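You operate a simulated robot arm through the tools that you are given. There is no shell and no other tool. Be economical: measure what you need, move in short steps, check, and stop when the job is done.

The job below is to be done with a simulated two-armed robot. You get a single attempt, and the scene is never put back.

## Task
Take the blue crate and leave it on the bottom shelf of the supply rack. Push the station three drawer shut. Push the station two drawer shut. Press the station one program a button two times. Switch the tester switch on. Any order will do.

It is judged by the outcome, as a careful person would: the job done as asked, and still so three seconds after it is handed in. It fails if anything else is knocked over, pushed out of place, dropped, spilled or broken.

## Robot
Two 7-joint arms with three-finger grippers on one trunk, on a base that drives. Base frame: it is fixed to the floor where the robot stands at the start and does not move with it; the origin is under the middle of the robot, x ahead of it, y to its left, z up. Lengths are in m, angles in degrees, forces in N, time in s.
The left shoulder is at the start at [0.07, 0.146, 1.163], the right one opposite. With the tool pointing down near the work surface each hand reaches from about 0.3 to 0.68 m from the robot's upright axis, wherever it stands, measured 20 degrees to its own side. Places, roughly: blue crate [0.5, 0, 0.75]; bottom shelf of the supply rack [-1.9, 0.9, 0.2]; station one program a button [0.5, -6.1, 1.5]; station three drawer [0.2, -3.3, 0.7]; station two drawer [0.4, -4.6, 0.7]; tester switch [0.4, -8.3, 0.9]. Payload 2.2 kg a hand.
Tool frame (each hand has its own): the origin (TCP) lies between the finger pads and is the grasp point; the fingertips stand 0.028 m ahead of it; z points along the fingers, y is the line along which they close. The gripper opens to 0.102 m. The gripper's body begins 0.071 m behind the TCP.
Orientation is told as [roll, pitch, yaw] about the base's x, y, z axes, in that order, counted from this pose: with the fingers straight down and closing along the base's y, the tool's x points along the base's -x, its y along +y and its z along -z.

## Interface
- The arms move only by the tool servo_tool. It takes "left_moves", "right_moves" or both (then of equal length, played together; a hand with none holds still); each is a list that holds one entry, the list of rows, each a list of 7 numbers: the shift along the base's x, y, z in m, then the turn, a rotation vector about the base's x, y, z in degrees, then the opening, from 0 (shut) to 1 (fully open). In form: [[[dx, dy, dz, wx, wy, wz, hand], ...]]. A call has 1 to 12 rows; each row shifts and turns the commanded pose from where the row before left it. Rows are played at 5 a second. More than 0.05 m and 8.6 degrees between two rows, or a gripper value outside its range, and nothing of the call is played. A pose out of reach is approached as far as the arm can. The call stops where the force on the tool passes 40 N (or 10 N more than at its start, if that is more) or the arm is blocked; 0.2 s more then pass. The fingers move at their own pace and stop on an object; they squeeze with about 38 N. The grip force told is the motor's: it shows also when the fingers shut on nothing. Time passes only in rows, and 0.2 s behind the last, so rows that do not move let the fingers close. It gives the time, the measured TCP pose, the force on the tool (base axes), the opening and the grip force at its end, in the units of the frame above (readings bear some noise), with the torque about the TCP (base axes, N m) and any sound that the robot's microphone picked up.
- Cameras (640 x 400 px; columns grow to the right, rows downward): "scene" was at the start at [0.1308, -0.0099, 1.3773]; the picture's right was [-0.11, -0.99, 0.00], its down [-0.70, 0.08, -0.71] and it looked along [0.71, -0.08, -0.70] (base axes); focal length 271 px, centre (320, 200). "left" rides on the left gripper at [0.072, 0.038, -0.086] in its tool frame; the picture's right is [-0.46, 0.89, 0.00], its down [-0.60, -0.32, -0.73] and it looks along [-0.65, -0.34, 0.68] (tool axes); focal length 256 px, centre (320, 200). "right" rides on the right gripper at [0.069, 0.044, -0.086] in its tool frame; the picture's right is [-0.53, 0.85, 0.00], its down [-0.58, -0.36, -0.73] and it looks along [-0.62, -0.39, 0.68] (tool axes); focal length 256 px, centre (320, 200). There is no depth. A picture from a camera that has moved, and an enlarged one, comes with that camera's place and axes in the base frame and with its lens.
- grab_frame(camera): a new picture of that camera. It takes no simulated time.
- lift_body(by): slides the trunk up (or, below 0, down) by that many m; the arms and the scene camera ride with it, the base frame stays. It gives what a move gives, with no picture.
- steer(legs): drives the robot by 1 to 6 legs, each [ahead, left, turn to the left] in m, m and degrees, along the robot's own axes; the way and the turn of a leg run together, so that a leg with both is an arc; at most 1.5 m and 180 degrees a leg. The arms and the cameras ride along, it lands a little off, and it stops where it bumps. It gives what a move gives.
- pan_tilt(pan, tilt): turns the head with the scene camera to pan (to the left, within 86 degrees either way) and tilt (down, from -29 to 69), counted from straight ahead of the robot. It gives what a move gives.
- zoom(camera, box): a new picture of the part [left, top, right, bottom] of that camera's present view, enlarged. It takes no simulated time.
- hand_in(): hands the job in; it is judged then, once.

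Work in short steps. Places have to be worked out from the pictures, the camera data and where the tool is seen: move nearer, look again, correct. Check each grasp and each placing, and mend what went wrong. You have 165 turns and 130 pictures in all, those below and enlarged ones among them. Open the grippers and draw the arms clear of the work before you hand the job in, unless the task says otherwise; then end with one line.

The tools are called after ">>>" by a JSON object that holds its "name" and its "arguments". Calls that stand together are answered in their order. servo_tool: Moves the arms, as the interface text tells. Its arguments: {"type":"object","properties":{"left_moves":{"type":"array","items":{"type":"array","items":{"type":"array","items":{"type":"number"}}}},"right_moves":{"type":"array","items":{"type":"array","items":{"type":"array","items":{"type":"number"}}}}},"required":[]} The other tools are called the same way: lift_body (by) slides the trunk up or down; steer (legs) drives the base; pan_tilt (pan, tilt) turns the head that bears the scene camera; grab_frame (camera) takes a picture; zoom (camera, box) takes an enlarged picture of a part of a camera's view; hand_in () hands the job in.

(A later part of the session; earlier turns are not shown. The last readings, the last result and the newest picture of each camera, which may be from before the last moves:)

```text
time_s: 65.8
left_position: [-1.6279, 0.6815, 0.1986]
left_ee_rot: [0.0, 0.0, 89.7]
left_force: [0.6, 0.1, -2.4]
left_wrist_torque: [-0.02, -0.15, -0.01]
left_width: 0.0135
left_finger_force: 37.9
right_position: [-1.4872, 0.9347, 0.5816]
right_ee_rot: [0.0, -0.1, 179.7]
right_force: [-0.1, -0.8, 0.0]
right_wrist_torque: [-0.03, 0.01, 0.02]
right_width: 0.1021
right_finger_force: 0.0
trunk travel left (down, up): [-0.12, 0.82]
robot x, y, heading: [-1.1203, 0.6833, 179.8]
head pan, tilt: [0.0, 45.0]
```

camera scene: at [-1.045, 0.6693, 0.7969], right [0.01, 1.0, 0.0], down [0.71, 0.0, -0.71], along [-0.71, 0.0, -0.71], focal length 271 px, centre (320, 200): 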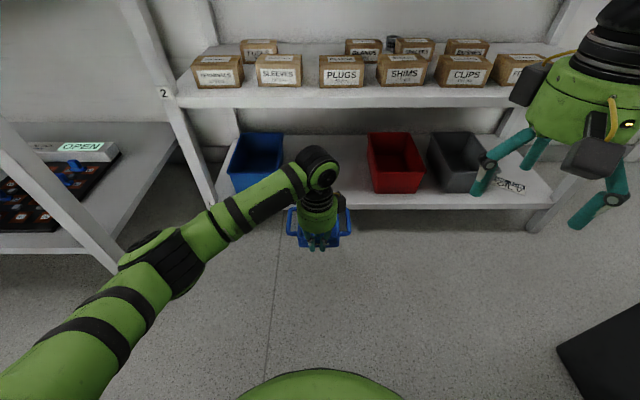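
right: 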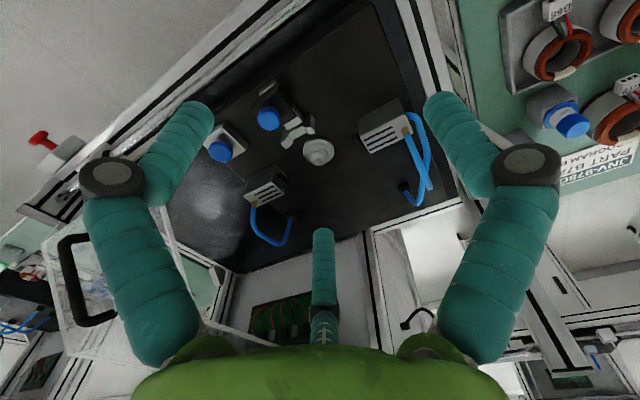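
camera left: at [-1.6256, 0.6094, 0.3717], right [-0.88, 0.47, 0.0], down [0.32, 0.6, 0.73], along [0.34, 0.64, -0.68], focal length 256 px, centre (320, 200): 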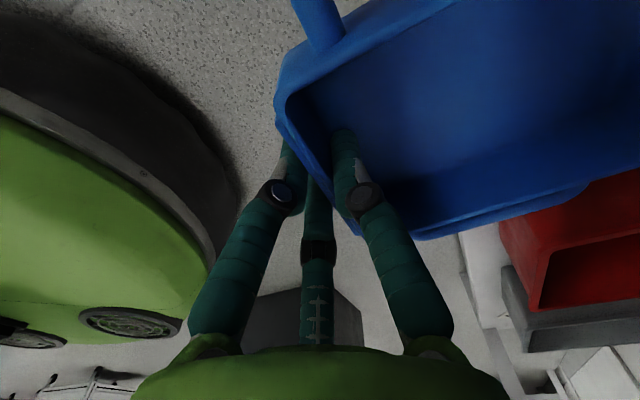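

>>> {"name": "servo_tool", "arguments": {"left_moves": [[[0, 0, -0.003, 0, 0, 0, 0], [0, 0, -0.003, 0, 0, 0, 0], [0, 0, -0.003, 0, 0, 0, 0], [0, 0, 0, 0, 0, 0, 0]]]}}

>>> {"name": "grab_frame", "arguments": {"camera": "left"}}

```text
time_s: 66.8
left_position: [-1.63, 0.683, 0.1936]
left_ee_rot: [0.3, -0.1, 89.6]
left_force: [3.1, -0.7, 20.6]
left_wrist_torque: [-0.93, 1.02, 0.18]
left_width: 0.0135
left_finger_force: 38.0
right_position: [-1.4849, 0.9347, 0.5839]
right_ee_rot: [0.0, -0.2, 179.7]
right_force: [1.5, 0.5, 0.2]
right_wrist_torque: [0.01, -0.02, 0.02]
right_width: 0.102
right_finger_force: 0.0
trunk travel left (down, up): [-0.12, 0.82]
robot x, y, heading: [-1.1179, 0.6846, 179.6]
head pan, tilt: [0.0, 45.0]
```

```text
96 pictures are left
camera left: at [-1.6664, 0.6094, 0.2808], right [-0.88, 0.47, 0.0], down [0.32, 0.6, 0.73], along [0.34, 0.65, -0.68], focal length 256 px, centre (320, 200)
```

left: 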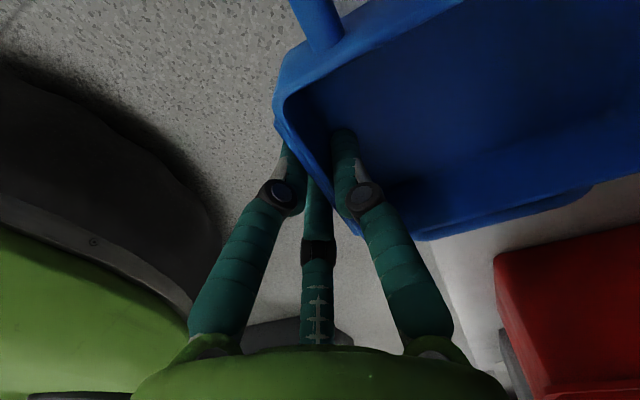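

The crate touches the shelf at TCP z≈0.195. The wrist is well below shelf two, so I'll raise 7 mm and drive in 3.5 cm, which puts the whole crate over the shelf.

>>> {"name": "servo_tool", "arguments": {"left_moves": [[[0, 0, 0.005, 0, 0, 0, 0], [0, 0, 0.004, 0, 0, 0, 0], [0, 0, 0, 0, 0, 0, 0]]]}}

>>> {"name": "steer", "arguments": {"legs": [[0.037, 0, 0]]}}

>>> {"name": "zoom", "arguments": {"camera": "scene", "box": [220, 120, 420, 270]}}

```text
time_s: 67.6
left_position: [-1.6271, 0.6835, 0.1976]
left_ee_rot: [-0.3, 0.1, 89.6]
left_force: [0.4, -0.4, -3.1]
left_wrist_torque: [-0.02, -0.09, 0.01]
left_width: 0.0135
left_finger_force: 38.7
right_position: [-1.4869, 0.934, 0.583]
right_ee_rot: [0.0, 0.0, 179.7]
right_force: [-0.4, 0.2, -1.0]
right_wrist_torque: [0.02, 0.0, -0.01]
right_width: 0.1021
right_finger_force: 0.0
trunk travel left (down, up): [-0.12, 0.82]
robot x, y, heading: [-1.1202, 0.6842, 179.8]
head pan, tilt: [0.0, 45.0]
```

```text
time_s: 68.5
left_position: [-1.6646, 0.6841, 0.1986]
left_ee_rot: [-0.1, 0.1, 89.7]
left_force: [-0.7, 1.1, -2.3]
left_wrist_torque: [0.0, -0.13, 0.01]
left_width: 0.0136
left_finger_force: 38.2
right_position: [-1.5237, 0.935, 0.5824]
right_ee_rot: [0.0, 0.0, 179.6]
right_force: [0.1, -0.7, 0.0]
right_wrist_torque: [-0.03, 0.02, 0.01]
right_width: 0.102
right_finger_force: 0.1
trunk travel left (down, up): [-0.12, 0.82]
robot x, y, heading: [-1.1564, 0.6877, 179.7]
head pan, tilt: [0.0, 45.0]
```

```text
2.67 times, centred on (320, 195) of scene
camera zoom: at [-1.2862, 0.6858, 0.7968], right [0.01, 1.0, 0.0], down [0.71, 0.0, -0.71], along [-0.71, 0.0, -0.71], focal length 722 px, centre (320, 213)
```

zoom: 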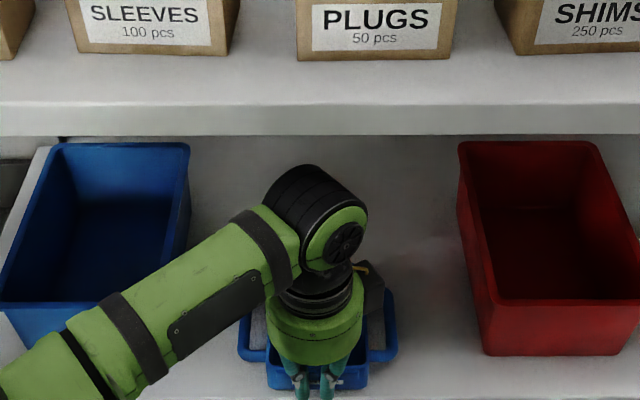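

Clear all around. I'll lower to contact and open.

>>> {"name": "servo_tool", "arguments": {"left_moves": [[[0, 0, -0.003, 0, 0, 0, 0], [0, 0, -0.003, 0, 0, 0, 0], [0, 0, 0, 0, 0, 0, 0], [0, 0, 0, 0, 0, 0, 0.3], [0, 0, 0, 0, 0, 0, 0.6], [0, 0, 0, 0, 0, 0, 0.6]]]}}

>>> {"name": "grab_frame", "arguments": {"camera": "left"}}

>>> {"name": "zoom", "arguments": {"camera": "scene", "box": [220, 120, 420, 270]}}

```text
time_s: 69.9
left_position: [-1.6647, 0.6827, 0.193]
left_ee_rot: [-0.2, 0.1, 89.7]
left_force: [-0.2, 0.5, 0.2]
left_wrist_torque: [-0.01, 0.0, -0.02]
left_width: 0.0614
left_finger_force: 0.1
right_position: [-1.524, 0.9345, 0.5825]
right_ee_rot: [0.0, 0.0, 179.7]
right_force: [-0.3, 0.3, 1.2]
right_wrist_torque: [0.0, 0.03, 0.02]
right_width: 0.1018
right_finger_force: 0.1
trunk travel left (down, up): [-0.12, 0.82]
robot x, y, heading: [-1.1533, 0.6863, 179.3]
head pan, tilt: [0.0, 45.0]
```

```text
94 pictures are left
camera left: at [-1.7019, 0.6098, 0.28], right [-0.88, 0.47, 0.0], down [0.32, 0.6, 0.73], along [0.34, 0.64, -0.68], focal length 256 px, centre (320, 200)
```

left: 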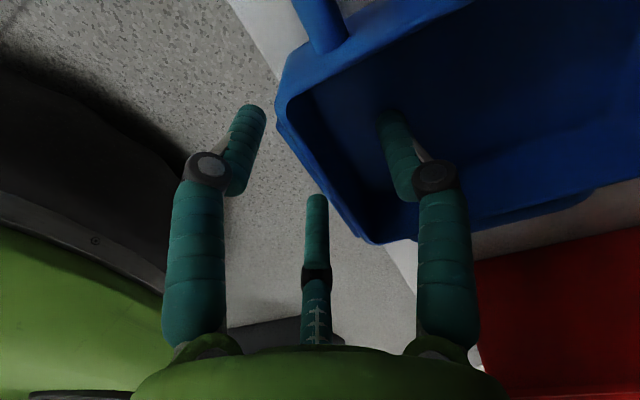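

```text
2.67 times, centred on (320, 195) of scene
camera zoom: at [-1.286, 0.6858, 0.7968], right [0.01, 1.0, 0.0], down [0.71, 0.0, -0.71], along [-0.71, 0.0, -0.71], focal length 722 px, centre (320, 213)
```

zoom: 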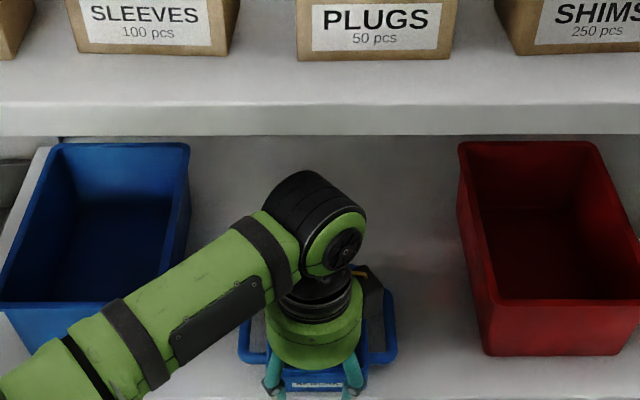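

Released and sitting flat. I'll lift the fingers clear of the wall and back out, then check the crate's position on the shelf.

>>> {"name": "servo_tool", "arguments": {"left_moves": [[[0, 0, 0.018, 0, 0, 0, 0.6], [0, 0, 0.018, 0, 0, 0, 0.6], [0, 0, 0, 0, 0, 0, 0.6]]]}}

>>> {"name": "steer", "arguments": {"legs": [[-0.25, 0, 0]]}}

>>> {"name": "pan_tilt", "arguments": {"pan": 0, "tilt": 40}}

>>> {"name": "zoom", "arguments": {"camera": "scene", "box": [220, 120, 420, 270]}}

```text
time_s: 70.7
left_position: [-1.6642, 0.6821, 0.2291]
left_ee_rot: [-0.1, 0.2, 89.7]
left_force: [-0.3, 0.2, -0.9]
left_wrist_torque: [0.0, 0.01, 0.01]
left_width: 0.0614
left_finger_force: 0.1
right_position: [-1.5239, 0.9357, 0.5819]
right_ee_rot: [-0.1, -0.1, 179.6]
right_force: [0.1, -0.7, 0.6]
right_wrist_torque: [0.0, 0.0, -0.01]
right_width: 0.1023
right_finger_force: 0.0
trunk travel left (down, up): [-0.12, 0.82]
robot x, y, heading: [-1.1554, 0.6841, 179.7]
head pan, tilt: [0.0, 45.0]
```

```text
time_s: 72.5
left_position: [-1.4103, 0.6827, 0.2294]
left_ee_rot: [-0.1, 0.0, 89.6]
left_force: [-0.4, 0.7, 0.2]
left_wrist_torque: [-0.02, -0.01, 0.01]
left_width: 0.0613
left_finger_force: 0.0
right_position: [-1.2689, 0.9343, 0.5826]
right_ee_rot: [0.1, 0.0, 179.4]
right_force: [0.3, -0.2, 0.1]
right_wrist_torque: [-0.02, -0.01, -0.01]
right_width: 0.1019
right_finger_force: 0.1
trunk travel left (down, up): [-0.12, 0.82]
robot x, y, heading: [-0.9009, 0.6839, 179.4]
head pan, tilt: [0.0, 45.0]
```

```text
time_s: 73.2
left_position: [-1.4095, 0.6834, 0.2302]
left_ee_rot: [0.1, 0.1, 89.5]
left_force: [-0.9, -0.7, 0.5]
left_wrist_torque: [0.01, -0.03, 0.0]
left_width: 0.061
left_finger_force: 0.1
right_position: [-1.2683, 0.935, 0.5822]
right_ee_rot: [0.0, 0.0, 179.5]
right_force: [0.9, 0.0, -0.6]
right_wrist_torque: [-0.01, 0.02, -0.02]
right_width: 0.1022
right_finger_force: 0.1
trunk travel left (down, up): [-0.12, 0.82]
robot x, y, heading: [-0.9025, 0.6834, 179.4]
head pan, tilt: [0.0, 40.0]
```

```text
2.67 times, centred on (320, 195) of scene
camera zoom: at [-1.0352, 0.6842, 0.8041], right [0.01, 1.0, 0.0], down [0.64, -0.01, -0.77], along [-0.77, 0.01, -0.64], focal length 722 px, centre (320, 213)
```

zoom: 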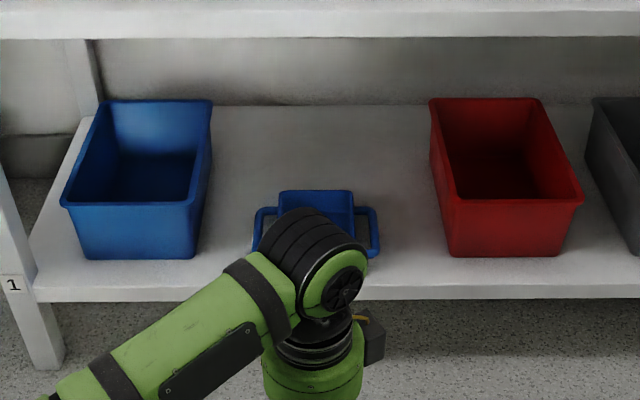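

The arm hides the crate's front, so I'll shift the hand aside to see it.

>>> {"name": "servo_tool", "arguments": {"left_moves": [[[0.03, -0.04, 0, 0, 0, 0, 0.6], [0.03, -0.05, 0, 0, 0, 0, 0.6], [0.03, -0.05, 0, 0, 0, 0, 0.6], [0, 0, 0, 0, 0, 0, 0.6]]]}}

>>> {"name": "zoom", "arguments": {"camera": "scene", "box": [220, 120, 420, 270]}}

```text
refused: row 2 steps farther than a row can; nothing moved
```

```text
2.67 times, centred on (320, 195) of scene
camera zoom: at [-1.0352, 0.6842, 0.8041], right [0.01, 1.0, 0.0], down [0.64, -0.01, -0.77], along [-0.77, 0.01, -0.64], focal length 722 px, centre (320, 213)
```

zoom: 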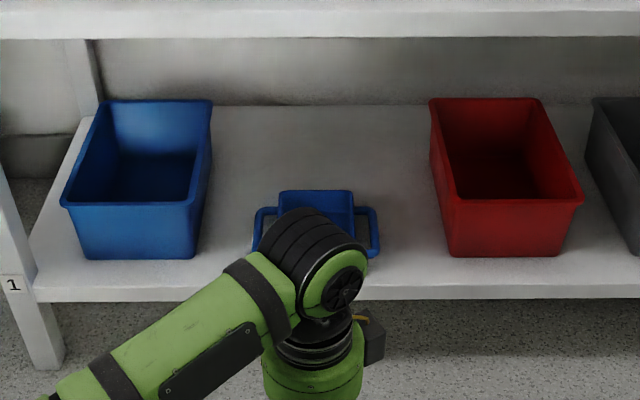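

Redo it with smaller steps.

>>> {"name": "servo_tool", "arguments": {"left_moves": [[[0.02, -0.04, 0, 0, 0, 0, 0.6], [0.02, -0.04, 0, 0, 0, 0, 0.6], [0.02, -0.04, 0, 0, 0, 0, 0.6], [0, 0, 0, 0, 0, 0, 0.6]]]}}

>>> {"name": "zoom", "arguments": {"camera": "scene", "box": [240, 140, 400, 270]}}

```text
time_s: 74.2
left_position: [-1.3496, 0.5628, 0.2298]
left_ee_rot: [0.0, 0.1, 89.6]
left_force: [0.9, 0.5, 0.1]
left_wrist_torque: [0.0, -0.01, -0.04]
left_width: 0.0613
left_finger_force: 0.2
right_position: [-1.2682, 0.9355, 0.582]
right_ee_rot: [-0.1, 0.0, 179.4]
right_force: [0.5, -0.5, 0.9]
right_wrist_torque: [0.0, -0.01, -0.01]
right_width: 0.1021
right_finger_force: 0.1
trunk travel left (down, up): [-0.12, 0.82]
robot x, y, heading: [-0.8993, 0.6849, 179.5]
head pan, tilt: [0.0, 40.0]
```

```text
3.08 times, centred on (320, 205) of scene
camera zoom: at [-1.0352, 0.6842, 0.8041], right [0.01, 1.0, 0.0], down [0.64, -0.01, -0.77], along [-0.77, 0.01, -0.64], focal length 833 px, centre (320, 185)
```

zoom: 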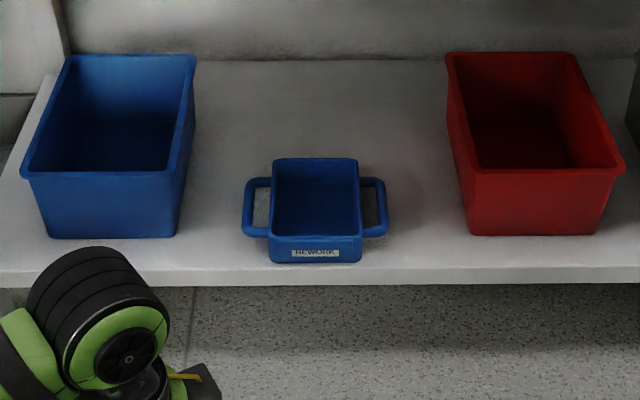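

The crate sits fully on the bottom shelf, clear of the bins. I'll raise the trunk, back up and turn to face the stations.

>>> {"name": "lift_body", "arguments": {"by": 0.38}}

>>> {"name": "lift_body", "arguments": {"by": 0.2}}

>>> {"name": "steer", "arguments": {"legs": [[-0.2, 0, 0], [0, 0.4, 0], [0, 0, 90], [0, 0, 90.5]]}}

>>> {"name": "pan_tilt", "arguments": {"pan": -80, "tilt": 20}}

>>> {"name": "grab_frame", "arguments": {"camera": "scene"}}

```text
time_s: 77.9
left_position: [-1.3503, 0.5631, 0.6086]
left_ee_rot: [-0.1, 0.1, 89.5]
left_force: [-0.3, -0.4, 0.0]
left_wrist_torque: [-0.02, -0.04, -0.02]
left_width: 0.0614
left_finger_force: 0.0
right_position: [-1.2672, 0.9335, 0.9623]
right_ee_rot: [0.0, -0.1, 179.4]
right_force: [0.3, -0.1, -0.3]
right_wrist_torque: [-0.02, -0.03, -0.03]
right_width: 0.1024
right_finger_force: 0.0
trunk travel left (down, up): [-0.5, 0.44]
robot x, y, heading: [-0.8992, 0.6842, 179.4]
head pan, tilt: [0.0, 40.0]
```

```text
time_s: 80.0
left_position: [-1.35, 0.5634, 0.8089]
left_ee_rot: [-0.1, 0.1, 89.4]
left_force: [0.0, 0.7, 0.1]
left_wrist_torque: [-0.03, -0.02, 0.01]
left_width: 0.0613
left_finger_force: 0.0
right_position: [-1.2682, 0.9332, 1.1614]
right_ee_rot: [0.0, 0.0, 179.4]
right_force: [-0.1, -0.4, 0.0]
right_wrist_torque: [-0.01, 0.02, 0.02]
right_width: 0.1018
right_finger_force: 0.1
trunk travel left (down, up): [-0.7, 0.24]
robot x, y, heading: [-0.898, 0.6829, 179.6]
head pan, tilt: [0.0, 40.0]
```

```text
time_s: 91.5
left_position: [-0.2539, 0.41, 0.8084]
left_ee_rot: [-0.1, 0.2, -88.9]
left_force: [0.1, -0.1, 0.1]
left_wrist_torque: [0.02, 0.03, -0.01]
left_width: 0.0613
left_finger_force: 0.1
right_position: [-0.326, 0.0366, 1.1627]
right_ee_rot: [0.0, 0.1, 1.1]
right_force: [0.2, -0.7, 0.5]
right_wrist_torque: [-0.02, 0.0, -0.03]
right_width: 0.1019
right_finger_force: 0.1
trunk travel left (down, up): [-0.7, 0.24]
robot x, y, heading: [-0.7003, 0.2775, 1.5]
head pan, tilt: [0.0, 40.0]
```

```text
time_s: 93.0
left_position: [-0.2542, 0.4114, 0.8088]
left_ee_rot: [-0.1, 0.1, -88.8]
left_force: [-0.3, 0.8, -0.7]
left_wrist_torque: [-0.01, -0.03, 0.07]
left_width: 0.0611
left_finger_force: 0.0
right_position: [-0.3241, 0.0366, 1.1627]
right_ee_rot: [0.1, -0.1, 1.1]
right_force: [0.3, -0.2, 0.3]
right_wrist_torque: [0.01, 0.0, 0.02]
right_width: 0.1015
right_finger_force: 0.1
trunk travel left (down, up): [-0.7, 0.24]
robot x, y, heading: [-0.7024, 0.2773, 1.0]
head pan, tilt: [-80.0, 20.0]
```

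```text
89 pictures are left
camera scene: at [-0.633, 0.1864, 1.4155], right [-0.98, -0.19, 0.0], down [-0.07, 0.34, -0.94], along [0.18, -0.92, -0.34], focal length 271 px, centre (320, 200)
```

scene: 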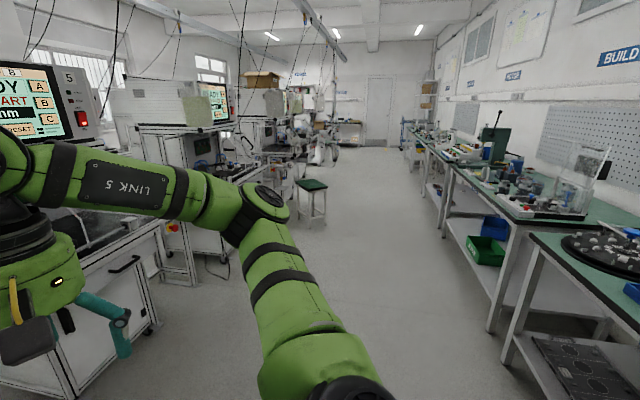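

The aisle is clear at x≈−0.7. I'll drive sideways to about y≈−2.95 and look at station three.

>>> {"name": "steer", "arguments": {"legs": [[0, 0, -1.2], [0, -1.1, 0], [0, -1.1, 0], [0, -1.0, 0]]}}

>>> {"name": "pan_tilt", "arguments": {"pan": -20, "tilt": 25}}

>>> {"name": "grab_frame", "arguments": {"camera": "scene"}}

```text
time_s: 108.7
left_position: [-0.2783, -2.7483, 0.8084]
left_ee_rot: [-0.1, 0.0, -91.2]
left_force: [0.0, -1.0, 0.7]
left_wrist_torque: [0.03, 0.0, -0.03]
left_width: 0.0611
left_finger_force: 0.1
right_position: [-0.364, -3.1198, 1.1623]
right_ee_rot: [0.1, 0.1, -1.2]
right_force: [0.4, 0.2, -0.8]
right_wrist_torque: [-0.01, 0.0, 0.01]
right_width: 0.1019
right_finger_force: 0.1
trunk travel left (down, up): [-0.7, 0.24]
robot x, y, heading: [-0.7284, -2.8645, -1.0]
head pan, tilt: [-80.0, 20.0]
```

```text
time_s: 110.0
left_position: [-0.2775, -2.7491, 0.8096]
left_ee_rot: [0.0, 0.2, -91.3]
left_force: [-0.4, 0.0, 0.4]
left_wrist_torque: [-0.02, 0.0, -0.02]
left_width: 0.061
left_finger_force: 0.0
right_position: [-0.3633, -3.1201, 1.1623]
right_ee_rot: [0.0, 0.0, -1.2]
right_force: [0.1, 0.2, 0.3]
right_wrist_torque: [0.02, 0.01, 0.0]
right_width: 0.1024
right_finger_force: 0.1
trunk travel left (down, up): [-0.7, 0.24]
robot x, y, heading: [-0.7266, -2.8653, -1.0]
head pan, tilt: [-20.0, 25.0]
```

```text
88 pictures are left
camera scene: at [-0.5932, -2.8999, 1.4074], right [-0.36, -0.93, 0.0], down [-0.39, 0.15, -0.91], along [0.84, -0.33, -0.42], focal length 271 px, centre (320, 200)
```

scene: 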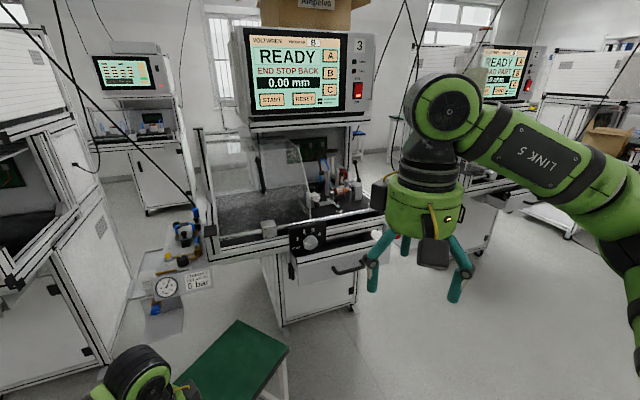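

Station three is ahead. I'll zoom in on its drawer.

>>> {"name": "zoom", "arguments": {"camera": "scene", "box": [200, 180, 400, 340]}}

```text
2.50 times, centred on (300, 260) of scene
camera zoom: at [-0.5932, -2.8999, 1.4074], right [-0.36, -0.93, 0.0], down [-0.39, 0.15, -0.91], along [0.84, -0.33, -0.42], focal length 677 px, centre (370, 50)
```

zoom: 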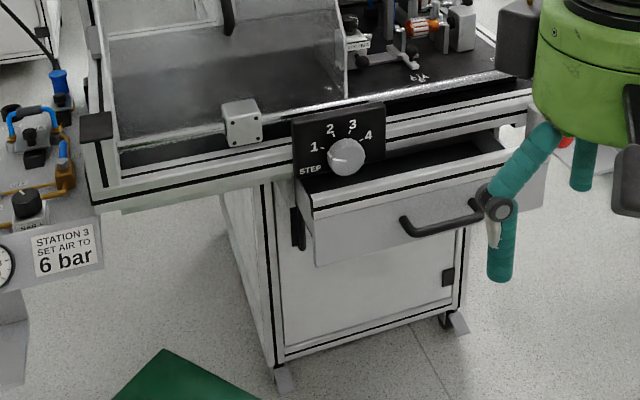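

The drawer front is at about x≈0.2, y −3.12…−3.5, z 0.65–0.75, handle y≈−3.31 z≈0.71. The stool (about x −0.1…0.3, y −3.04…−2.66) means I should stand further right and use the left hand. I'll shift right and point the left hand forward with its fingers closed.

>>> {"name": "steer", "arguments": {"legs": [[0, -0.62, 1.0]]}}

>>> {"name": "servo_tool", "arguments": {"left_moves": [[[0.015, 0, 0, 0, -8.5, 0, 0], [0.015, 0, 0, 0, -8.5, 0, 0], [0.015, 0, 0, 0, -8.5, 0, 0], [0.015, 0, 0, 0, -8.5, 0, 0], [0.015, 0, 0, 0, -8.5, 0, 0], [0.015, 0, 0, 0, -8.5, 0, 0], [0.015, 0, 0, 0, -8.5, 0, 0], [0.015, 0, 0, 0, -8.5, 0, 0], [0.01, 0, 0, 0, -8.5, 0, 0], [0.01, 0, 0, 0, -8.5, 0, 0], [0, 0, 0, 0, -5, 0, 0], [0, 0, 0, 0, 0, 0, 0]]]}}

>>> {"name": "pan_tilt", "arguments": {"pan": 15, "tilt": 35}}

>>> {"name": "grab_frame", "arguments": {"camera": "scene"}}

```text
time_s: 113.5
left_position: [-0.2878, -3.3631, 0.808]
left_ee_rot: [-0.2, 0.0, -90.3]
left_force: [0.7, 0.8, -0.2]
left_wrist_torque: [0.01, 0.0, -0.03]
left_width: 0.0608
left_finger_force: 0.0
right_position: [-0.3679, -3.7362, 1.1625]
right_ee_rot: [0.0, 0.0, -0.4]
right_force: [0.4, 0.1, -0.6]
right_wrist_torque: [-0.01, 0.01, 0.01]
right_width: 0.102
right_finger_force: 0.1
trunk travel left (down, up): [-0.7, 0.24]
robot x, y, heading: [-0.7424, -3.4846, -0.4]
head pan, tilt: [-20.0, 25.0]
```

```text
time_s: 116.1
left_position: [-0.1469, -3.3629, 0.8094]
left_ee_rot: [89.9, 0.3, -89.9]
left_force: [0.4, -0.4, 0.3]
left_wrist_torque: [-0.01, 0.0, -0.02]
left_width: 0.0021
left_finger_force: 31.2
right_position: [-0.3683, -3.7353, 1.1616]
right_ee_rot: [-0.1, 0.0, -0.3]
right_force: [-0.2, 0.9, 0.3]
right_wrist_torque: [0.01, 0.01, -0.01]
right_width: 0.1025
right_finger_force: 0.0
trunk travel left (down, up): [-0.7, 0.24]
robot x, y, heading: [-0.7382, -3.4861, -0.2]
head pan, tilt: [-20.0, 25.0]
```

```text
time_s: 117.1
left_position: [-0.1476, -3.3616, 0.8096]
left_ee_rot: [89.9, 0.3, -89.8]
left_force: [0.0, -0.1, -0.9]
left_wrist_torque: [-0.04, -0.05, -0.01]
left_width: 0.0018
left_finger_force: 31.0
right_position: [-0.3673, -3.7358, 1.1627]
right_ee_rot: [0.0, 0.0, -0.4]
right_force: [0.2, -0.5, 0.2]
right_wrist_torque: [-0.03, -0.03, -0.02]
right_width: 0.1018
right_finger_force: 0.0
trunk travel left (down, up): [-0.7, 0.24]
robot x, y, heading: [-0.7354, -3.4821, -0.3]
head pan, tilt: [15.0, 35.0]
```

```text
86 pictures are left
camera scene: at [-0.6025, -3.4649, 1.3917], right [0.25, -0.97, 0.0], down [-0.55, -0.14, -0.82], along [0.79, 0.21, -0.57], focal length 271 px, centre (320, 200)
```

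scene: 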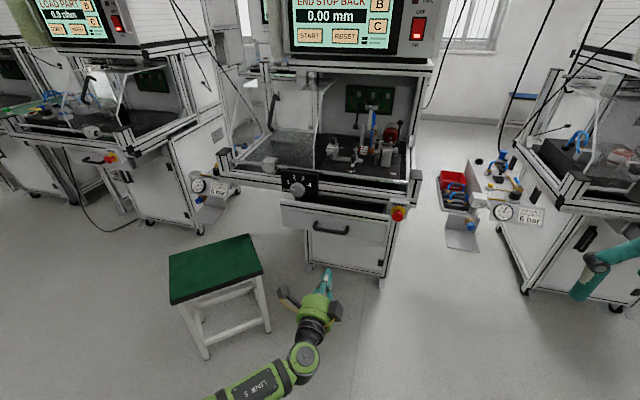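

Now I'll zoom on the drawer from here for triangulation.

>>> {"name": "zoom", "arguments": {"camera": "scene", "box": [210, 130, 430, 300]}}

```text
2.35 times, centred on (320, 215) of scene
camera zoom: at [-0.6025, -3.4649, 1.3917], right [0.25, -0.97, 0.0], down [-0.55, -0.14, -0.82], along [0.79, 0.21, -0.57], focal length 637 px, centre (320, 165)
```

zoom: 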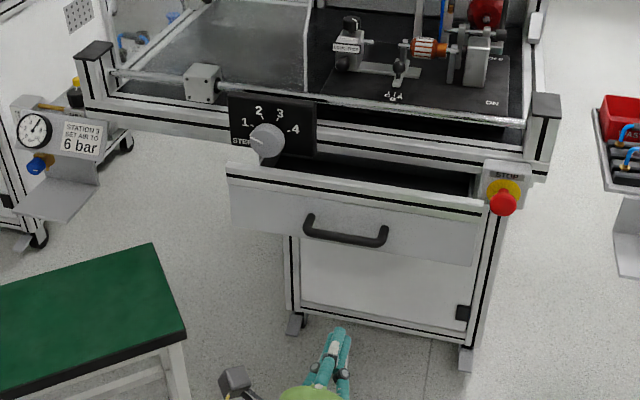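

I see the handle at (0.14, −3.305, 0.727), the drawer front at x≈0.18 with z 0.66–0.78, and the dial and e-stop above and to the side, which I must avoid. I'll push below the handle at z≈0.69. First I'll lower the trunk and set the hand height here.

>>> {"name": "lift_body", "arguments": {"by": -0.25}}

>>> {"name": "servo_tool", "arguments": {"left_moves": [[[0, 0.02, 0.035, 0, 0, 0, 0], [0, 0.02, 0.035, 0, 0, 0, 0], [0, 0.015, 0.035, 0, 0, 0, 0], [0, 0, 0.025, 0, 0, 0, 0], [0, 0, 0, 0, 0, 0, 0]]]}}

>>> {"name": "steer", "arguments": {"legs": [[0.2, 0, 0]]}}

>>> {"name": "grab_frame", "arguments": {"camera": "scene"}}

>>> {"name": "grab_frame", "arguments": {"camera": "left"}}

```text
time_s: 119.7
left_position: [-0.1478, -3.3632, 0.5597]
left_ee_rot: [89.9, 0.4, -89.9]
left_force: [0.2, 0.0, -0.8]
left_wrist_torque: [0.0, -0.01, -0.02]
left_width: 0.0019
left_finger_force: 31.2
right_position: [-0.369, -3.7355, 0.9128]
right_ee_rot: [0.0, 0.1, -0.3]
right_force: [0.3, 0.4, -0.2]
right_wrist_torque: [0.01, 0.05, 0.01]
right_width: 0.1018
right_finger_force: 0.1
trunk travel left (down, up): [-0.45, 0.49]
robot x, y, heading: [-0.7355, -3.4847, -0.3]
head pan, tilt: [15.0, 35.0]
```

```text
time_s: 120.9
left_position: [-0.1458, -3.308, 0.6899]
left_ee_rot: [90.0, 0.3, -89.9]
left_force: [0.9, 0.7, 0.2]
left_wrist_torque: [0.02, 0.01, 0.02]
left_width: 0.002
left_finger_force: 31.2
right_position: [-0.3685, -3.7357, 0.9121]
right_ee_rot: [0.0, -0.1, -0.3]
right_force: [-0.3, 0.2, -0.4]
right_wrist_torque: [0.01, -0.01, -0.01]
right_width: 0.102
right_finger_force: 0.0
trunk travel left (down, up): [-0.45, 0.49]
robot x, y, heading: [-0.7385, -3.4887, -0.4]
head pan, tilt: [15.0, 35.0]
```

```text
time_s: 122.5
left_position: [0.0506, -3.3071, 0.6886]
left_ee_rot: [89.9, 0.3, -89.9]
left_force: [0.1, 0.3, 0.4]
left_wrist_torque: [0.02, 0.02, 0.0]
left_width: 0.0022
left_finger_force: 31.4
right_position: [-0.1704, -3.7366, 0.9126]
right_ee_rot: [0.0, 0.1, -0.3]
right_force: [0.8, 0.0, -0.2]
right_wrist_torque: [0.01, 0.02, 0.01]
right_width: 0.1019
right_finger_force: 0.1
trunk travel left (down, up): [-0.45, 0.49]
robot x, y, heading: [-0.5441, -3.4878, -0.1]
head pan, tilt: [15.0, 35.0]
```

```text
84 pictures are left
camera scene: at [-0.405, -3.4656, 1.1416], right [0.25, -0.97, 0.0], down [-0.56, -0.15, -0.82], along [0.79, 0.21, -0.57], focal length 271 px, centre (320, 200)
```

scene: 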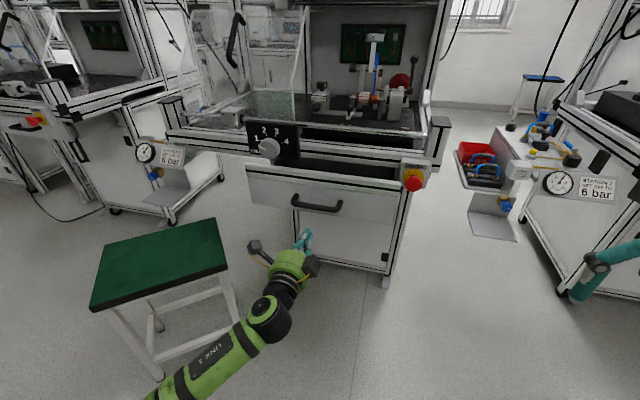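

```text
83 pictures are left
camera left: at [-0.0341, -3.2375, 0.7285], right [0.0, -0.47, 0.88], down [-0.73, -0.6, -0.32], along [0.68, -0.64, -0.34], focal length 256 px, centre (320, 200)
```

left: 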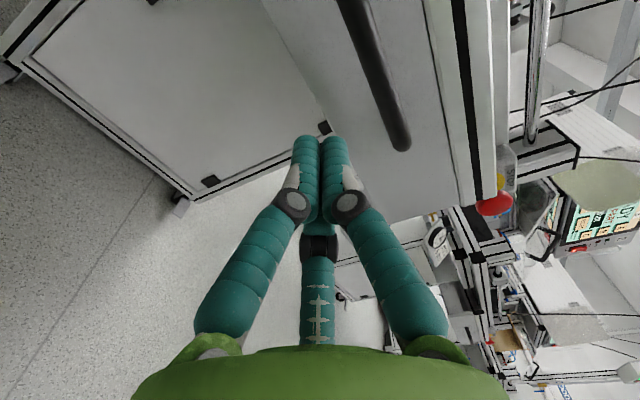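

Fingertip height is near the drawer's lower edge, so I'll raise it ~1 cm. I also need to check the left elbow's clearance over the stool before advancing.

>>> {"name": "servo_tool", "arguments": {"left_moves": [[[0, 0, 0.012, 0, 0, 0, 0], [0, 0, 0, 0, 0, 0, 0]]]}}

>>> {"name": "pan_tilt", "arguments": {"pan": 50, "tilt": 50}}

>>> {"name": "grab_frame", "arguments": {"camera": "scene"}}

```text
time_s: 123.1
left_position: [0.0508, -3.3078, 0.7013]
left_ee_rot: [90.0, 0.3, -89.8]
left_force: [0.2, 0.8, 0.0]
left_wrist_torque: [-0.01, -0.01, -0.02]
left_width: 0.0021
left_finger_force: 31.3
right_position: [-0.1717, -3.7365, 0.9119]
right_ee_rot: [0.0, 0.0, -0.2]
right_force: [-0.2, -0.3, 0.2]
right_wrist_torque: [0.02, 0.05, -0.01]
right_width: 0.1019
right_finger_force: 0.1
trunk travel left (down, up): [-0.45, 0.49]
robot x, y, heading: [-0.5442, -3.4877, -0.0]
head pan, tilt: [15.0, 35.0]
```

```text
time_s: 124.1
left_position: [0.0512, -3.3078, 0.7018]
left_ee_rot: [89.9, 0.3, -89.9]
left_force: [-0.2, 0.4, 0.3]
left_wrist_torque: [0.01, 0.01, 0.02]
left_width: 0.002
left_finger_force: 31.4
right_position: [-0.1707, -3.7358, 0.9127]
right_ee_rot: [0.1, 0.0, -0.2]
right_force: [-0.7, -0.2, 0.1]
right_wrist_torque: [0.01, 0.02, 0.0]
right_width: 0.1023
right_finger_force: 0.0
trunk travel left (down, up): [-0.45, 0.49]
robot x, y, heading: [-0.5418, -3.4907, -0.2]
head pan, tilt: [50.0, 50.0]
```

```text
82 pictures are left
camera scene: at [-0.4409, -3.4293, 1.12], right [0.76, -0.65, 0.0], down [-0.5, -0.58, -0.64], along [0.42, 0.49, -0.77], focal length 271 px, centre (320, 200)
```

scene: 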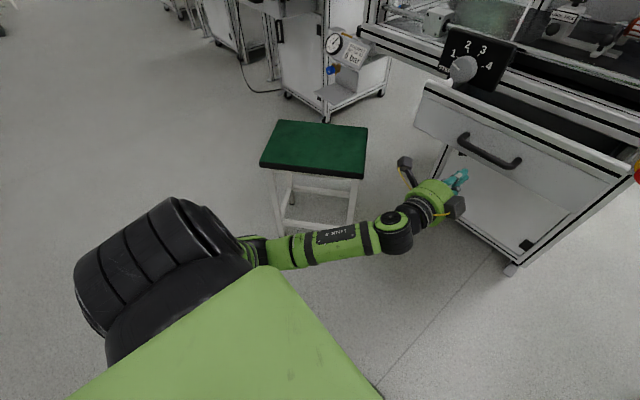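

The elbow is well above the stool. I'll drive closer, then push gently with the arm.

>>> {"name": "steer", "arguments": {"legs": [[0.07, 0, 0]]}}

>>> {"name": "servo_tool", "arguments": {"left_moves": [[[0.02, 0, 0, 0, 0, 0, 0], [0.02, 0, 0, 0, 0, 0, 0], [0.02, 0, 0, 0, 0, 0, 0], [0.02, 0, 0, 0, 0, 0, 0], [0.02, 0, 0, 0, 0, 0, 0], [0, 0, 0, 0, 0, 0, 0]]]}}

>>> {"name": "pan_tilt", "arguments": {"pan": 10, "tilt": 40}}

>>> {"name": "grab_frame", "arguments": {"camera": "scene"}}

```text
time_s: 125.1
left_position: [0.1244, -3.3084, 0.7007]
left_ee_rot: [90.0, 0.3, -89.9]
left_force: [0.1, -0.2, -0.7]
left_wrist_torque: [0.0, -0.02, 0.01]
left_width: 0.0021
left_finger_force: 31.6
right_position: [-0.0991, -3.7383, 0.912]
right_ee_rot: [0.1, -0.1, -0.3]
right_force: [0.7, -0.8, -0.7]
right_wrist_torque: [0.02, 0.0, 0.0]
right_width: 0.1021
right_finger_force: 0.1
trunk travel left (down, up): [-0.45, 0.49]
robot x, y, heading: [-0.4684, -3.4882, -0.2]
head pan, tilt: [50.0, 50.0]
```

```text
time_s: 126.5
left_position: [0.2232, -3.3091, 0.7011]
left_ee_rot: [90.0, 0.3, -89.9]
left_force: [-0.5, 0.6, -0.1]
left_wrist_torque: [-0.04, 0.02, 0.0]
left_width: 0.0026
left_finger_force: 31.0
right_position: [-0.1, -3.7364, 0.9124]
right_ee_rot: [-0.1, -0.1, -0.3]
right_force: [0.0, 0.0, 0.0]
right_wrist_torque: [0.01, -0.01, -0.01]
right_width: 0.102
right_finger_force: 0.0
trunk travel left (down, up): [-0.45, 0.49]
robot x, y, heading: [-0.4698, -3.4843, -0.2]
head pan, tilt: [50.0, 50.0]
```

```text
time_s: 127.6
left_position: [0.2221, -3.3095, 0.7007]
left_ee_rot: [89.9, 0.3, -89.9]
left_force: [0.6, -0.4, 0.2]
left_wrist_torque: [0.05, 0.04, 0.01]
left_width: 0.0019
left_finger_force: 31.1
right_position: [-0.0994, -3.7365, 0.9135]
right_ee_rot: [0.0, 0.0, -0.3]
right_force: [0.3, 0.2, -0.3]
right_wrist_torque: [0.01, -0.03, -0.03]
right_width: 0.102
right_finger_force: 0.0
trunk travel left (down, up): [-0.45, 0.49]
robot x, y, heading: [-0.467, -3.488, -0.6]
head pan, tilt: [10.0, 40.0]
```

```text
81 pictures are left
camera scene: at [-0.3355, -3.4741, 1.1341], right [0.17, -0.99, 0.0], down [-0.63, -0.11, -0.77], along [0.76, 0.13, -0.64], focal length 271 px, centre (320, 200)
```

scene: 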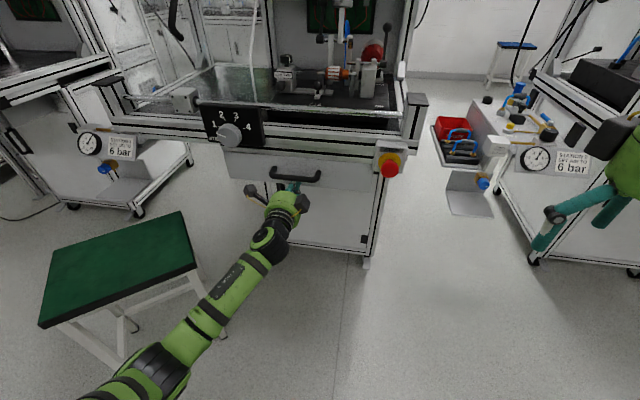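

The drawer is sliding in. I'll continue pushing.

>>> {"name": "servo_tool", "arguments": {"left_moves": [[[0.015, 0, 0, 0, 0, 0, 0], [0.015, 0, 0, 0, 0, 0, 0], [0.015, 0, 0, 0, 0, 0, 0], [0.015, 0, 0, 0, 0, 0, 0], [0, 0, 0, 0, 0, 0, 0]]]}}

>>> {"name": "zoom", "arguments": {"camera": "scene", "box": [180, 80, 440, 260]}}

```text
time_s: 128.3
left_position: [0.2557, -3.3099, 0.7032]
left_ee_rot: [90.2, 0.3, -90.0]
left_force: [-13.6, -0.3, 3.6]
left_wrist_torque: [-0.08, 0.0, 0.12]
left_width: 0.0023
left_finger_force: 31.1
right_position: [-0.1005, -3.7373, 0.9124]
right_ee_rot: [0.0, 0.1, -0.3]
right_force: [0.8, 0.2, 0.4]
right_wrist_torque: [0.02, 0.04, 0.0]
right_width: 0.1018
right_finger_force: 0.0
trunk travel left (down, up): [-0.45, 0.49]
robot x, y, heading: [-0.4691, -3.4837, -0.4]
head pan, tilt: [10.0, 40.0]
stopped in row 3 (left hand): the force on the tool passed its limit at 48 N (the readings are from after the stop); the commanded pose is now the measured one
```

```text
2.22 times, centred on (310, 170) of scene
camera zoom: at [-0.3369, -3.474, 1.1343], right [0.17, -0.99, 0.0], down [-0.63, -0.11, -0.77], along [0.76, 0.13, -0.64], focal length 602 px, centre (342, 267)
```

zoom: 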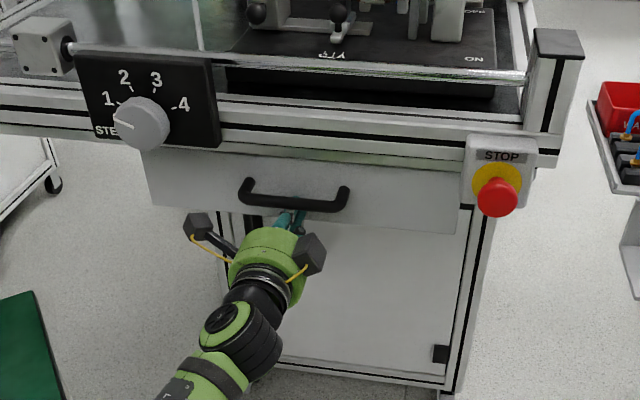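

It hit a hard stop at tip x≈0.284, with the front flush under the frame. I'll push once more lightly to confirm, then back off and look.

>>> {"name": "servo_tool", "arguments": {"left_moves": [[[0.008, 0, 0, 0, 0, 0, 0], [0.008, 0, 0, 0, 0, 0, 0], [0, 0, 0, 0, 0, 0, 0]]]}}

>>> {"name": "servo_tool", "arguments": {"left_moves": [[[-0.03, 0, 0, 0, 0, 0, 0], [-0.03, 0, 0, 0, 0, 0, 0], [-0.03, 0, 0, 0, 0, 0, 0], [0, 0, 0, 0, 0, 0, 0]]]}}

>>> {"name": "steer", "arguments": {"legs": [[-0.25, 0, 0]]}}

>>> {"name": "zoom", "arguments": {"camera": "scene", "box": [180, 60, 440, 260]}}

```text
time_s: 128.7
left_position: [0.2554, -3.3089, 0.7029]
left_ee_rot: [90.1, 0.3, -90.0]
left_force: [-27.9, 1.1, 6.3]
left_wrist_torque: [-0.22, 0.02, 0.08]
left_width: 0.0021
left_finger_force: 31.4
right_position: [-0.1037, -3.7365, 0.9134]
right_ee_rot: [0.0, -0.2, -0.2]
right_force: [-1.1, -0.2, 0.4]
right_wrist_torque: [0.01, 0.02, 0.01]
right_width: 0.102
right_finger_force: 0.2
trunk travel left (down, up): [-0.45, 0.49]
robot x, y, heading: [-0.4707, -3.4906, -0.3]
head pan, tilt: [10.0, 40.0]
stopped in row 1 (left hand): the force on the tool passed its limit at 49 N (the readings are from after the stop); the commanded pose is now the measured one
```

```text
time_s: 129.7
left_position: [0.1701, -3.3099, 0.6974]
left_ee_rot: [89.6, 0.4, -90.0]
left_force: [-0.2, -0.5, 0.5]
left_wrist_torque: [-0.01, -0.02, -0.02]
left_width: 0.002
left_finger_force: 31.4
right_position: [-0.1, -3.7356, 0.9125]
right_ee_rot: [0.0, 0.0, -0.2]
right_force: [0.8, -0.2, 0.1]
right_wrist_torque: [0.01, 0.01, 0.03]
right_width: 0.1019
right_finger_force: 0.0
trunk travel left (down, up): [-0.45, 0.49]
robot x, y, heading: [-0.4716, -3.4872, -0.5]
head pan, tilt: [10.0, 40.0]
```

```text
time_s: 131.5
left_position: [-0.0776, -3.3096, 0.6991]
left_ee_rot: [89.7, 0.2, -90.1]
left_force: [-0.1, 0.0, -0.3]
left_wrist_torque: [-0.01, 0.01, 0.0]
left_width: 0.0022
left_finger_force: 31.4
right_position: [-0.3493, -3.7355, 0.9127]
right_ee_rot: [0.0, -0.1, -0.3]
right_force: [-0.1, 0.3, -0.3]
right_wrist_torque: [0.0, -0.03, -0.02]
right_width: 0.102
right_finger_force: 0.1
trunk travel left (down, up): [-0.45, 0.49]
robot x, y, heading: [-0.7175, -3.4899, -0.1]
head pan, tilt: [10.0, 40.0]
```

```text
2.00 times, centred on (310, 160) of scene
camera zoom: at [-0.5854, -3.4729, 1.1342], right [0.17, -0.99, 0.0], down [-0.63, -0.11, -0.77], along [0.76, 0.13, -0.64], focal length 542 px, centre (340, 280)
```

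zoom: 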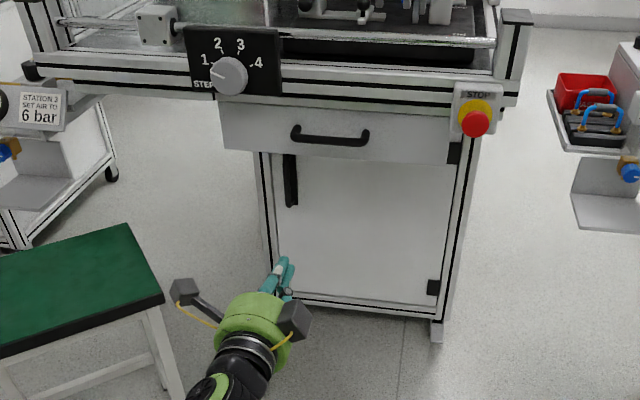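

The station three drawer is shut. I'll look right along the path before moving on.

>>> {"name": "pan_tilt", "arguments": {"pan": -60, "tilt": 25}}

>>> {"name": "grab_frame", "arguments": {"camera": "scene"}}

```text
time_s: 132.9
left_position: [-0.0786, -3.3097, 0.6974]
left_ee_rot: [89.6, 0.3, -90.1]
left_force: [0.3, -0.3, -1.1]
left_wrist_torque: [0.03, 0.02, 0.02]
left_width: 0.0021
left_finger_force: 31.5
right_position: [-0.3493, -3.7364, 0.913]
right_ee_rot: [-0.1, 0.1, -0.2]
right_force: [-0.5, 0.3, -0.2]
right_wrist_torque: [0.01, 0.01, 0.02]
right_width: 0.1021
right_finger_force: 0.1
trunk travel left (down, up): [-0.45, 0.49]
robot x, y, heading: [-0.7207, -3.4849, -0.4]
head pan, tilt: [-60.0, 25.0]
```

```text
78 pictures are left
camera scene: at [-0.623, -3.5672, 1.1574], right [-0.87, -0.5, 0.0], down [-0.21, 0.37, -0.91], along [0.45, -0.79, -0.42], focal length 271 px, centre (320, 200)
```

scene: 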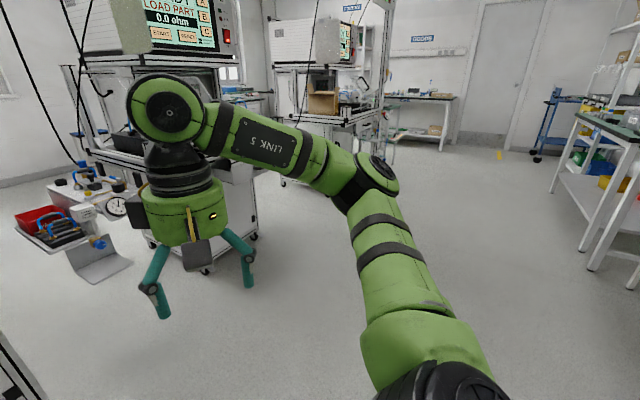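

The path is clear. I'll drive right to station two.

>>> {"name": "steer", "arguments": {"legs": [[0, -1.25, 0]]}}

>>> {"name": "pan_tilt", "arguments": {"pan": 10, "tilt": 30}}

>>> {"name": "grab_frame", "arguments": {"camera": "scene"}}

```text
time_s: 139.3
left_position: [-0.089, -4.5726, 0.6976]
left_ee_rot: [89.7, 0.3, -90.7]
left_force: [0.1, -0.5, -0.4]
left_wrist_torque: [-0.01, 0.0, -0.02]
left_width: 0.002
left_finger_force: 31.6
right_position: [-0.3658, -4.9959, 0.9118]
right_ee_rot: [0.0, 0.0, -0.8]
right_force: [0.0, -0.2, 0.1]
right_wrist_torque: [0.02, 0.03, 0.0]
right_width: 0.1018
right_finger_force: 0.2
trunk travel left (down, up): [-0.45, 0.49]
robot x, y, heading: [-0.7338, -4.7432, -1.0]
head pan, tilt: [-60.0, 25.0]
```

```text
time_s: 140.7
left_position: [-0.0908, -4.5741, 0.6972]
left_ee_rot: [89.7, 0.3, -90.7]
left_force: [0.0, 0.0, 0.0]
left_wrist_torque: [0.0, 0.01, -0.03]
left_width: 0.0023
left_finger_force: 31.1
right_position: [-0.3668, -4.9978, 0.9122]
right_ee_rot: [0.0, -0.1, -0.8]
right_force: [-0.3, 1.3, -0.3]
right_wrist_torque: [0.02, -0.01, -0.03]
right_width: 0.102
right_finger_force: 0.1
trunk travel left (down, up): [-0.45, 0.49]
robot x, y, heading: [-0.7303, -4.7404, -1.2]
head pan, tilt: [10.0, 30.0]
```

```text
77 pictures are left
camera scene: at [-0.5936, -4.7302, 1.1495], right [0.16, -0.99, 0.0], down [-0.49, -0.08, -0.87], along [0.86, 0.14, -0.5], focal length 271 px, centre (320, 200)
```

scene: 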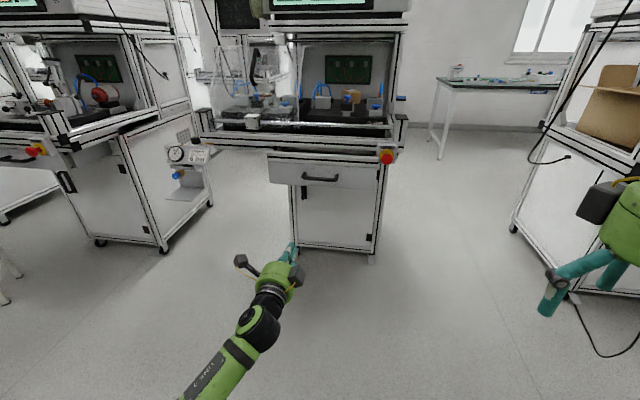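

>>> {"name": "zoom", "arguments": {"camera": "scene", "box": [210, 90, 430, 270]}}

```text
2.22 times, centred on (320, 180) of scene
camera zoom: at [-0.5936, -4.7302, 1.1495], right [0.16, -0.99, 0.0], down [-0.49, -0.08, -0.87], along [0.86, 0.14, -0.5], focal length 602 px, centre (320, 244)
```

zoom: 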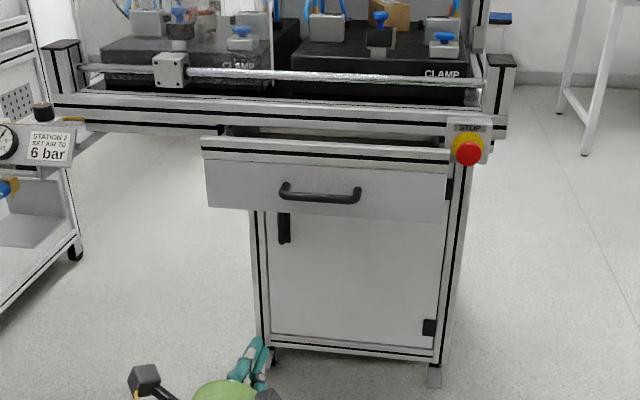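

The station two drawer is open with its handle near (0.30, −4.58, 0.73). The hand is already aligned in y and z, so I'll drive up and check.

>>> {"name": "steer", "arguments": {"legs": [[0.3, 0, 0]]}}

>>> {"name": "grab_frame", "arguments": {"camera": "left"}}

>>> {"name": "grab_frame", "arguments": {"camera": "scene"}}

```text
time_s: 142.7
left_position: [0.2106, -4.578, 0.6978]
left_ee_rot: [89.6, 0.3, -90.8]
left_force: [0.3, 0.2, -0.2]
left_wrist_torque: [0.01, -0.02, 0.03]
left_width: 0.0021
left_finger_force: 31.1
right_position: [-0.063, -5.0007, 0.9121]
right_ee_rot: [0.0, 0.1, -0.9]
right_force: [0.3, -1.1, 0.3]
right_wrist_torque: [-0.02, 0.06, 0.0]
right_width: 0.1018
right_finger_force: 0.1
trunk travel left (down, up): [-0.45, 0.49]
robot x, y, heading: [-0.429, -4.7507, -1.0]
head pan, tilt: [10.0, 30.0]
```

```text
75 pictures are left
camera left: at [0.1269, -4.5062, 0.737], right [0.0, -0.47, 0.88], down [-0.74, -0.59, -0.32], along [0.67, -0.65, -0.35], focal length 256 px, centre (320, 200)
```

left: 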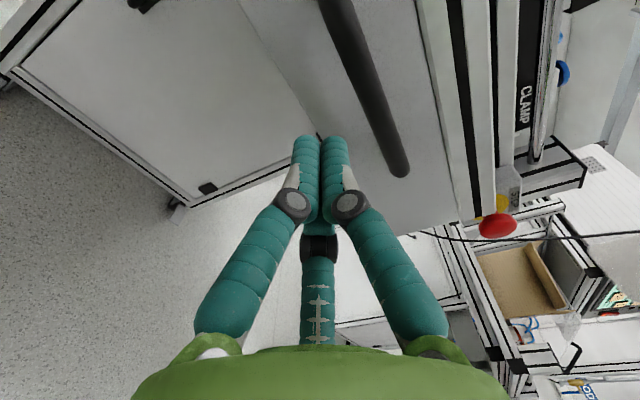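

```text
74 pictures are left
camera scene: at [-0.2918, -4.7352, 1.1494], right [0.16, -0.99, 0.0], down [-0.49, -0.08, -0.87], along [0.85, 0.14, -0.5], focal length 271 px, centre (320, 200)
```

scene: 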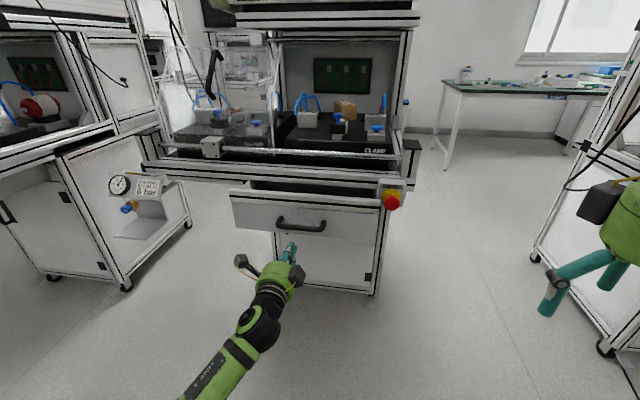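

Same geometry as before: the fingertips will meet the front between its lower edge and the handle. I'll push with the arm.

>>> {"name": "servo_tool", "arguments": {"left_moves": [[[0.02, 0, 0, 0, 0, 0, 0], [0.02, 0, 0, 0, 0, 0, 0], [0.02, 0, 0, 0, 0, 0, 0], [0.02, 0, 0, 0, 0, 0, 0], [0.02, 0, 0, 0, 0, 0, 0], [0, 0, 0, 0, 0, 0, 0]]]}}

>>> {"name": "zoom", "arguments": {"camera": "scene", "box": [200, 110, 440, 300]}}

```text
time_s: 144.1
left_position: [0.3111, -4.5774, 0.6973]
left_ee_rot: [89.8, 0.4, -90.7]
left_force: [-0.7, -0.6, 0.7]
left_wrist_torque: [0.0, 0.03, -0.01]
left_width: 0.0023
left_finger_force: 31.3
right_position: [-0.0646, -5.0017, 0.9124]
right_ee_rot: [-0.1, 0.0, -0.9]
right_force: [0.0, 0.0, 0.7]
right_wrist_torque: [0.01, -0.01, 0.01]
right_width: 0.1018
right_finger_force: 0.1
trunk travel left (down, up): [-0.45, 0.49]
robot x, y, heading: [-0.4311, -4.7455, -0.9]
head pan, tilt: [10.0, 30.0]
```

```text
2.11 times, centred on (320, 205) of scene
camera zoom: at [-0.2926, -4.735, 1.1495], right [0.16, -0.99, 0.0], down [-0.49, -0.08, -0.87], along [0.86, 0.14, -0.5], focal length 570 px, centre (320, 190)
```

zoom: 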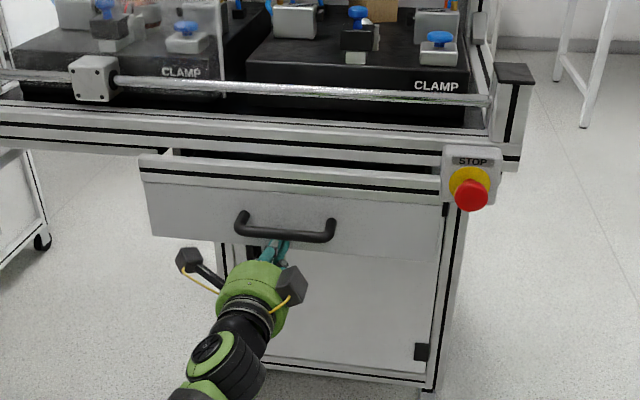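

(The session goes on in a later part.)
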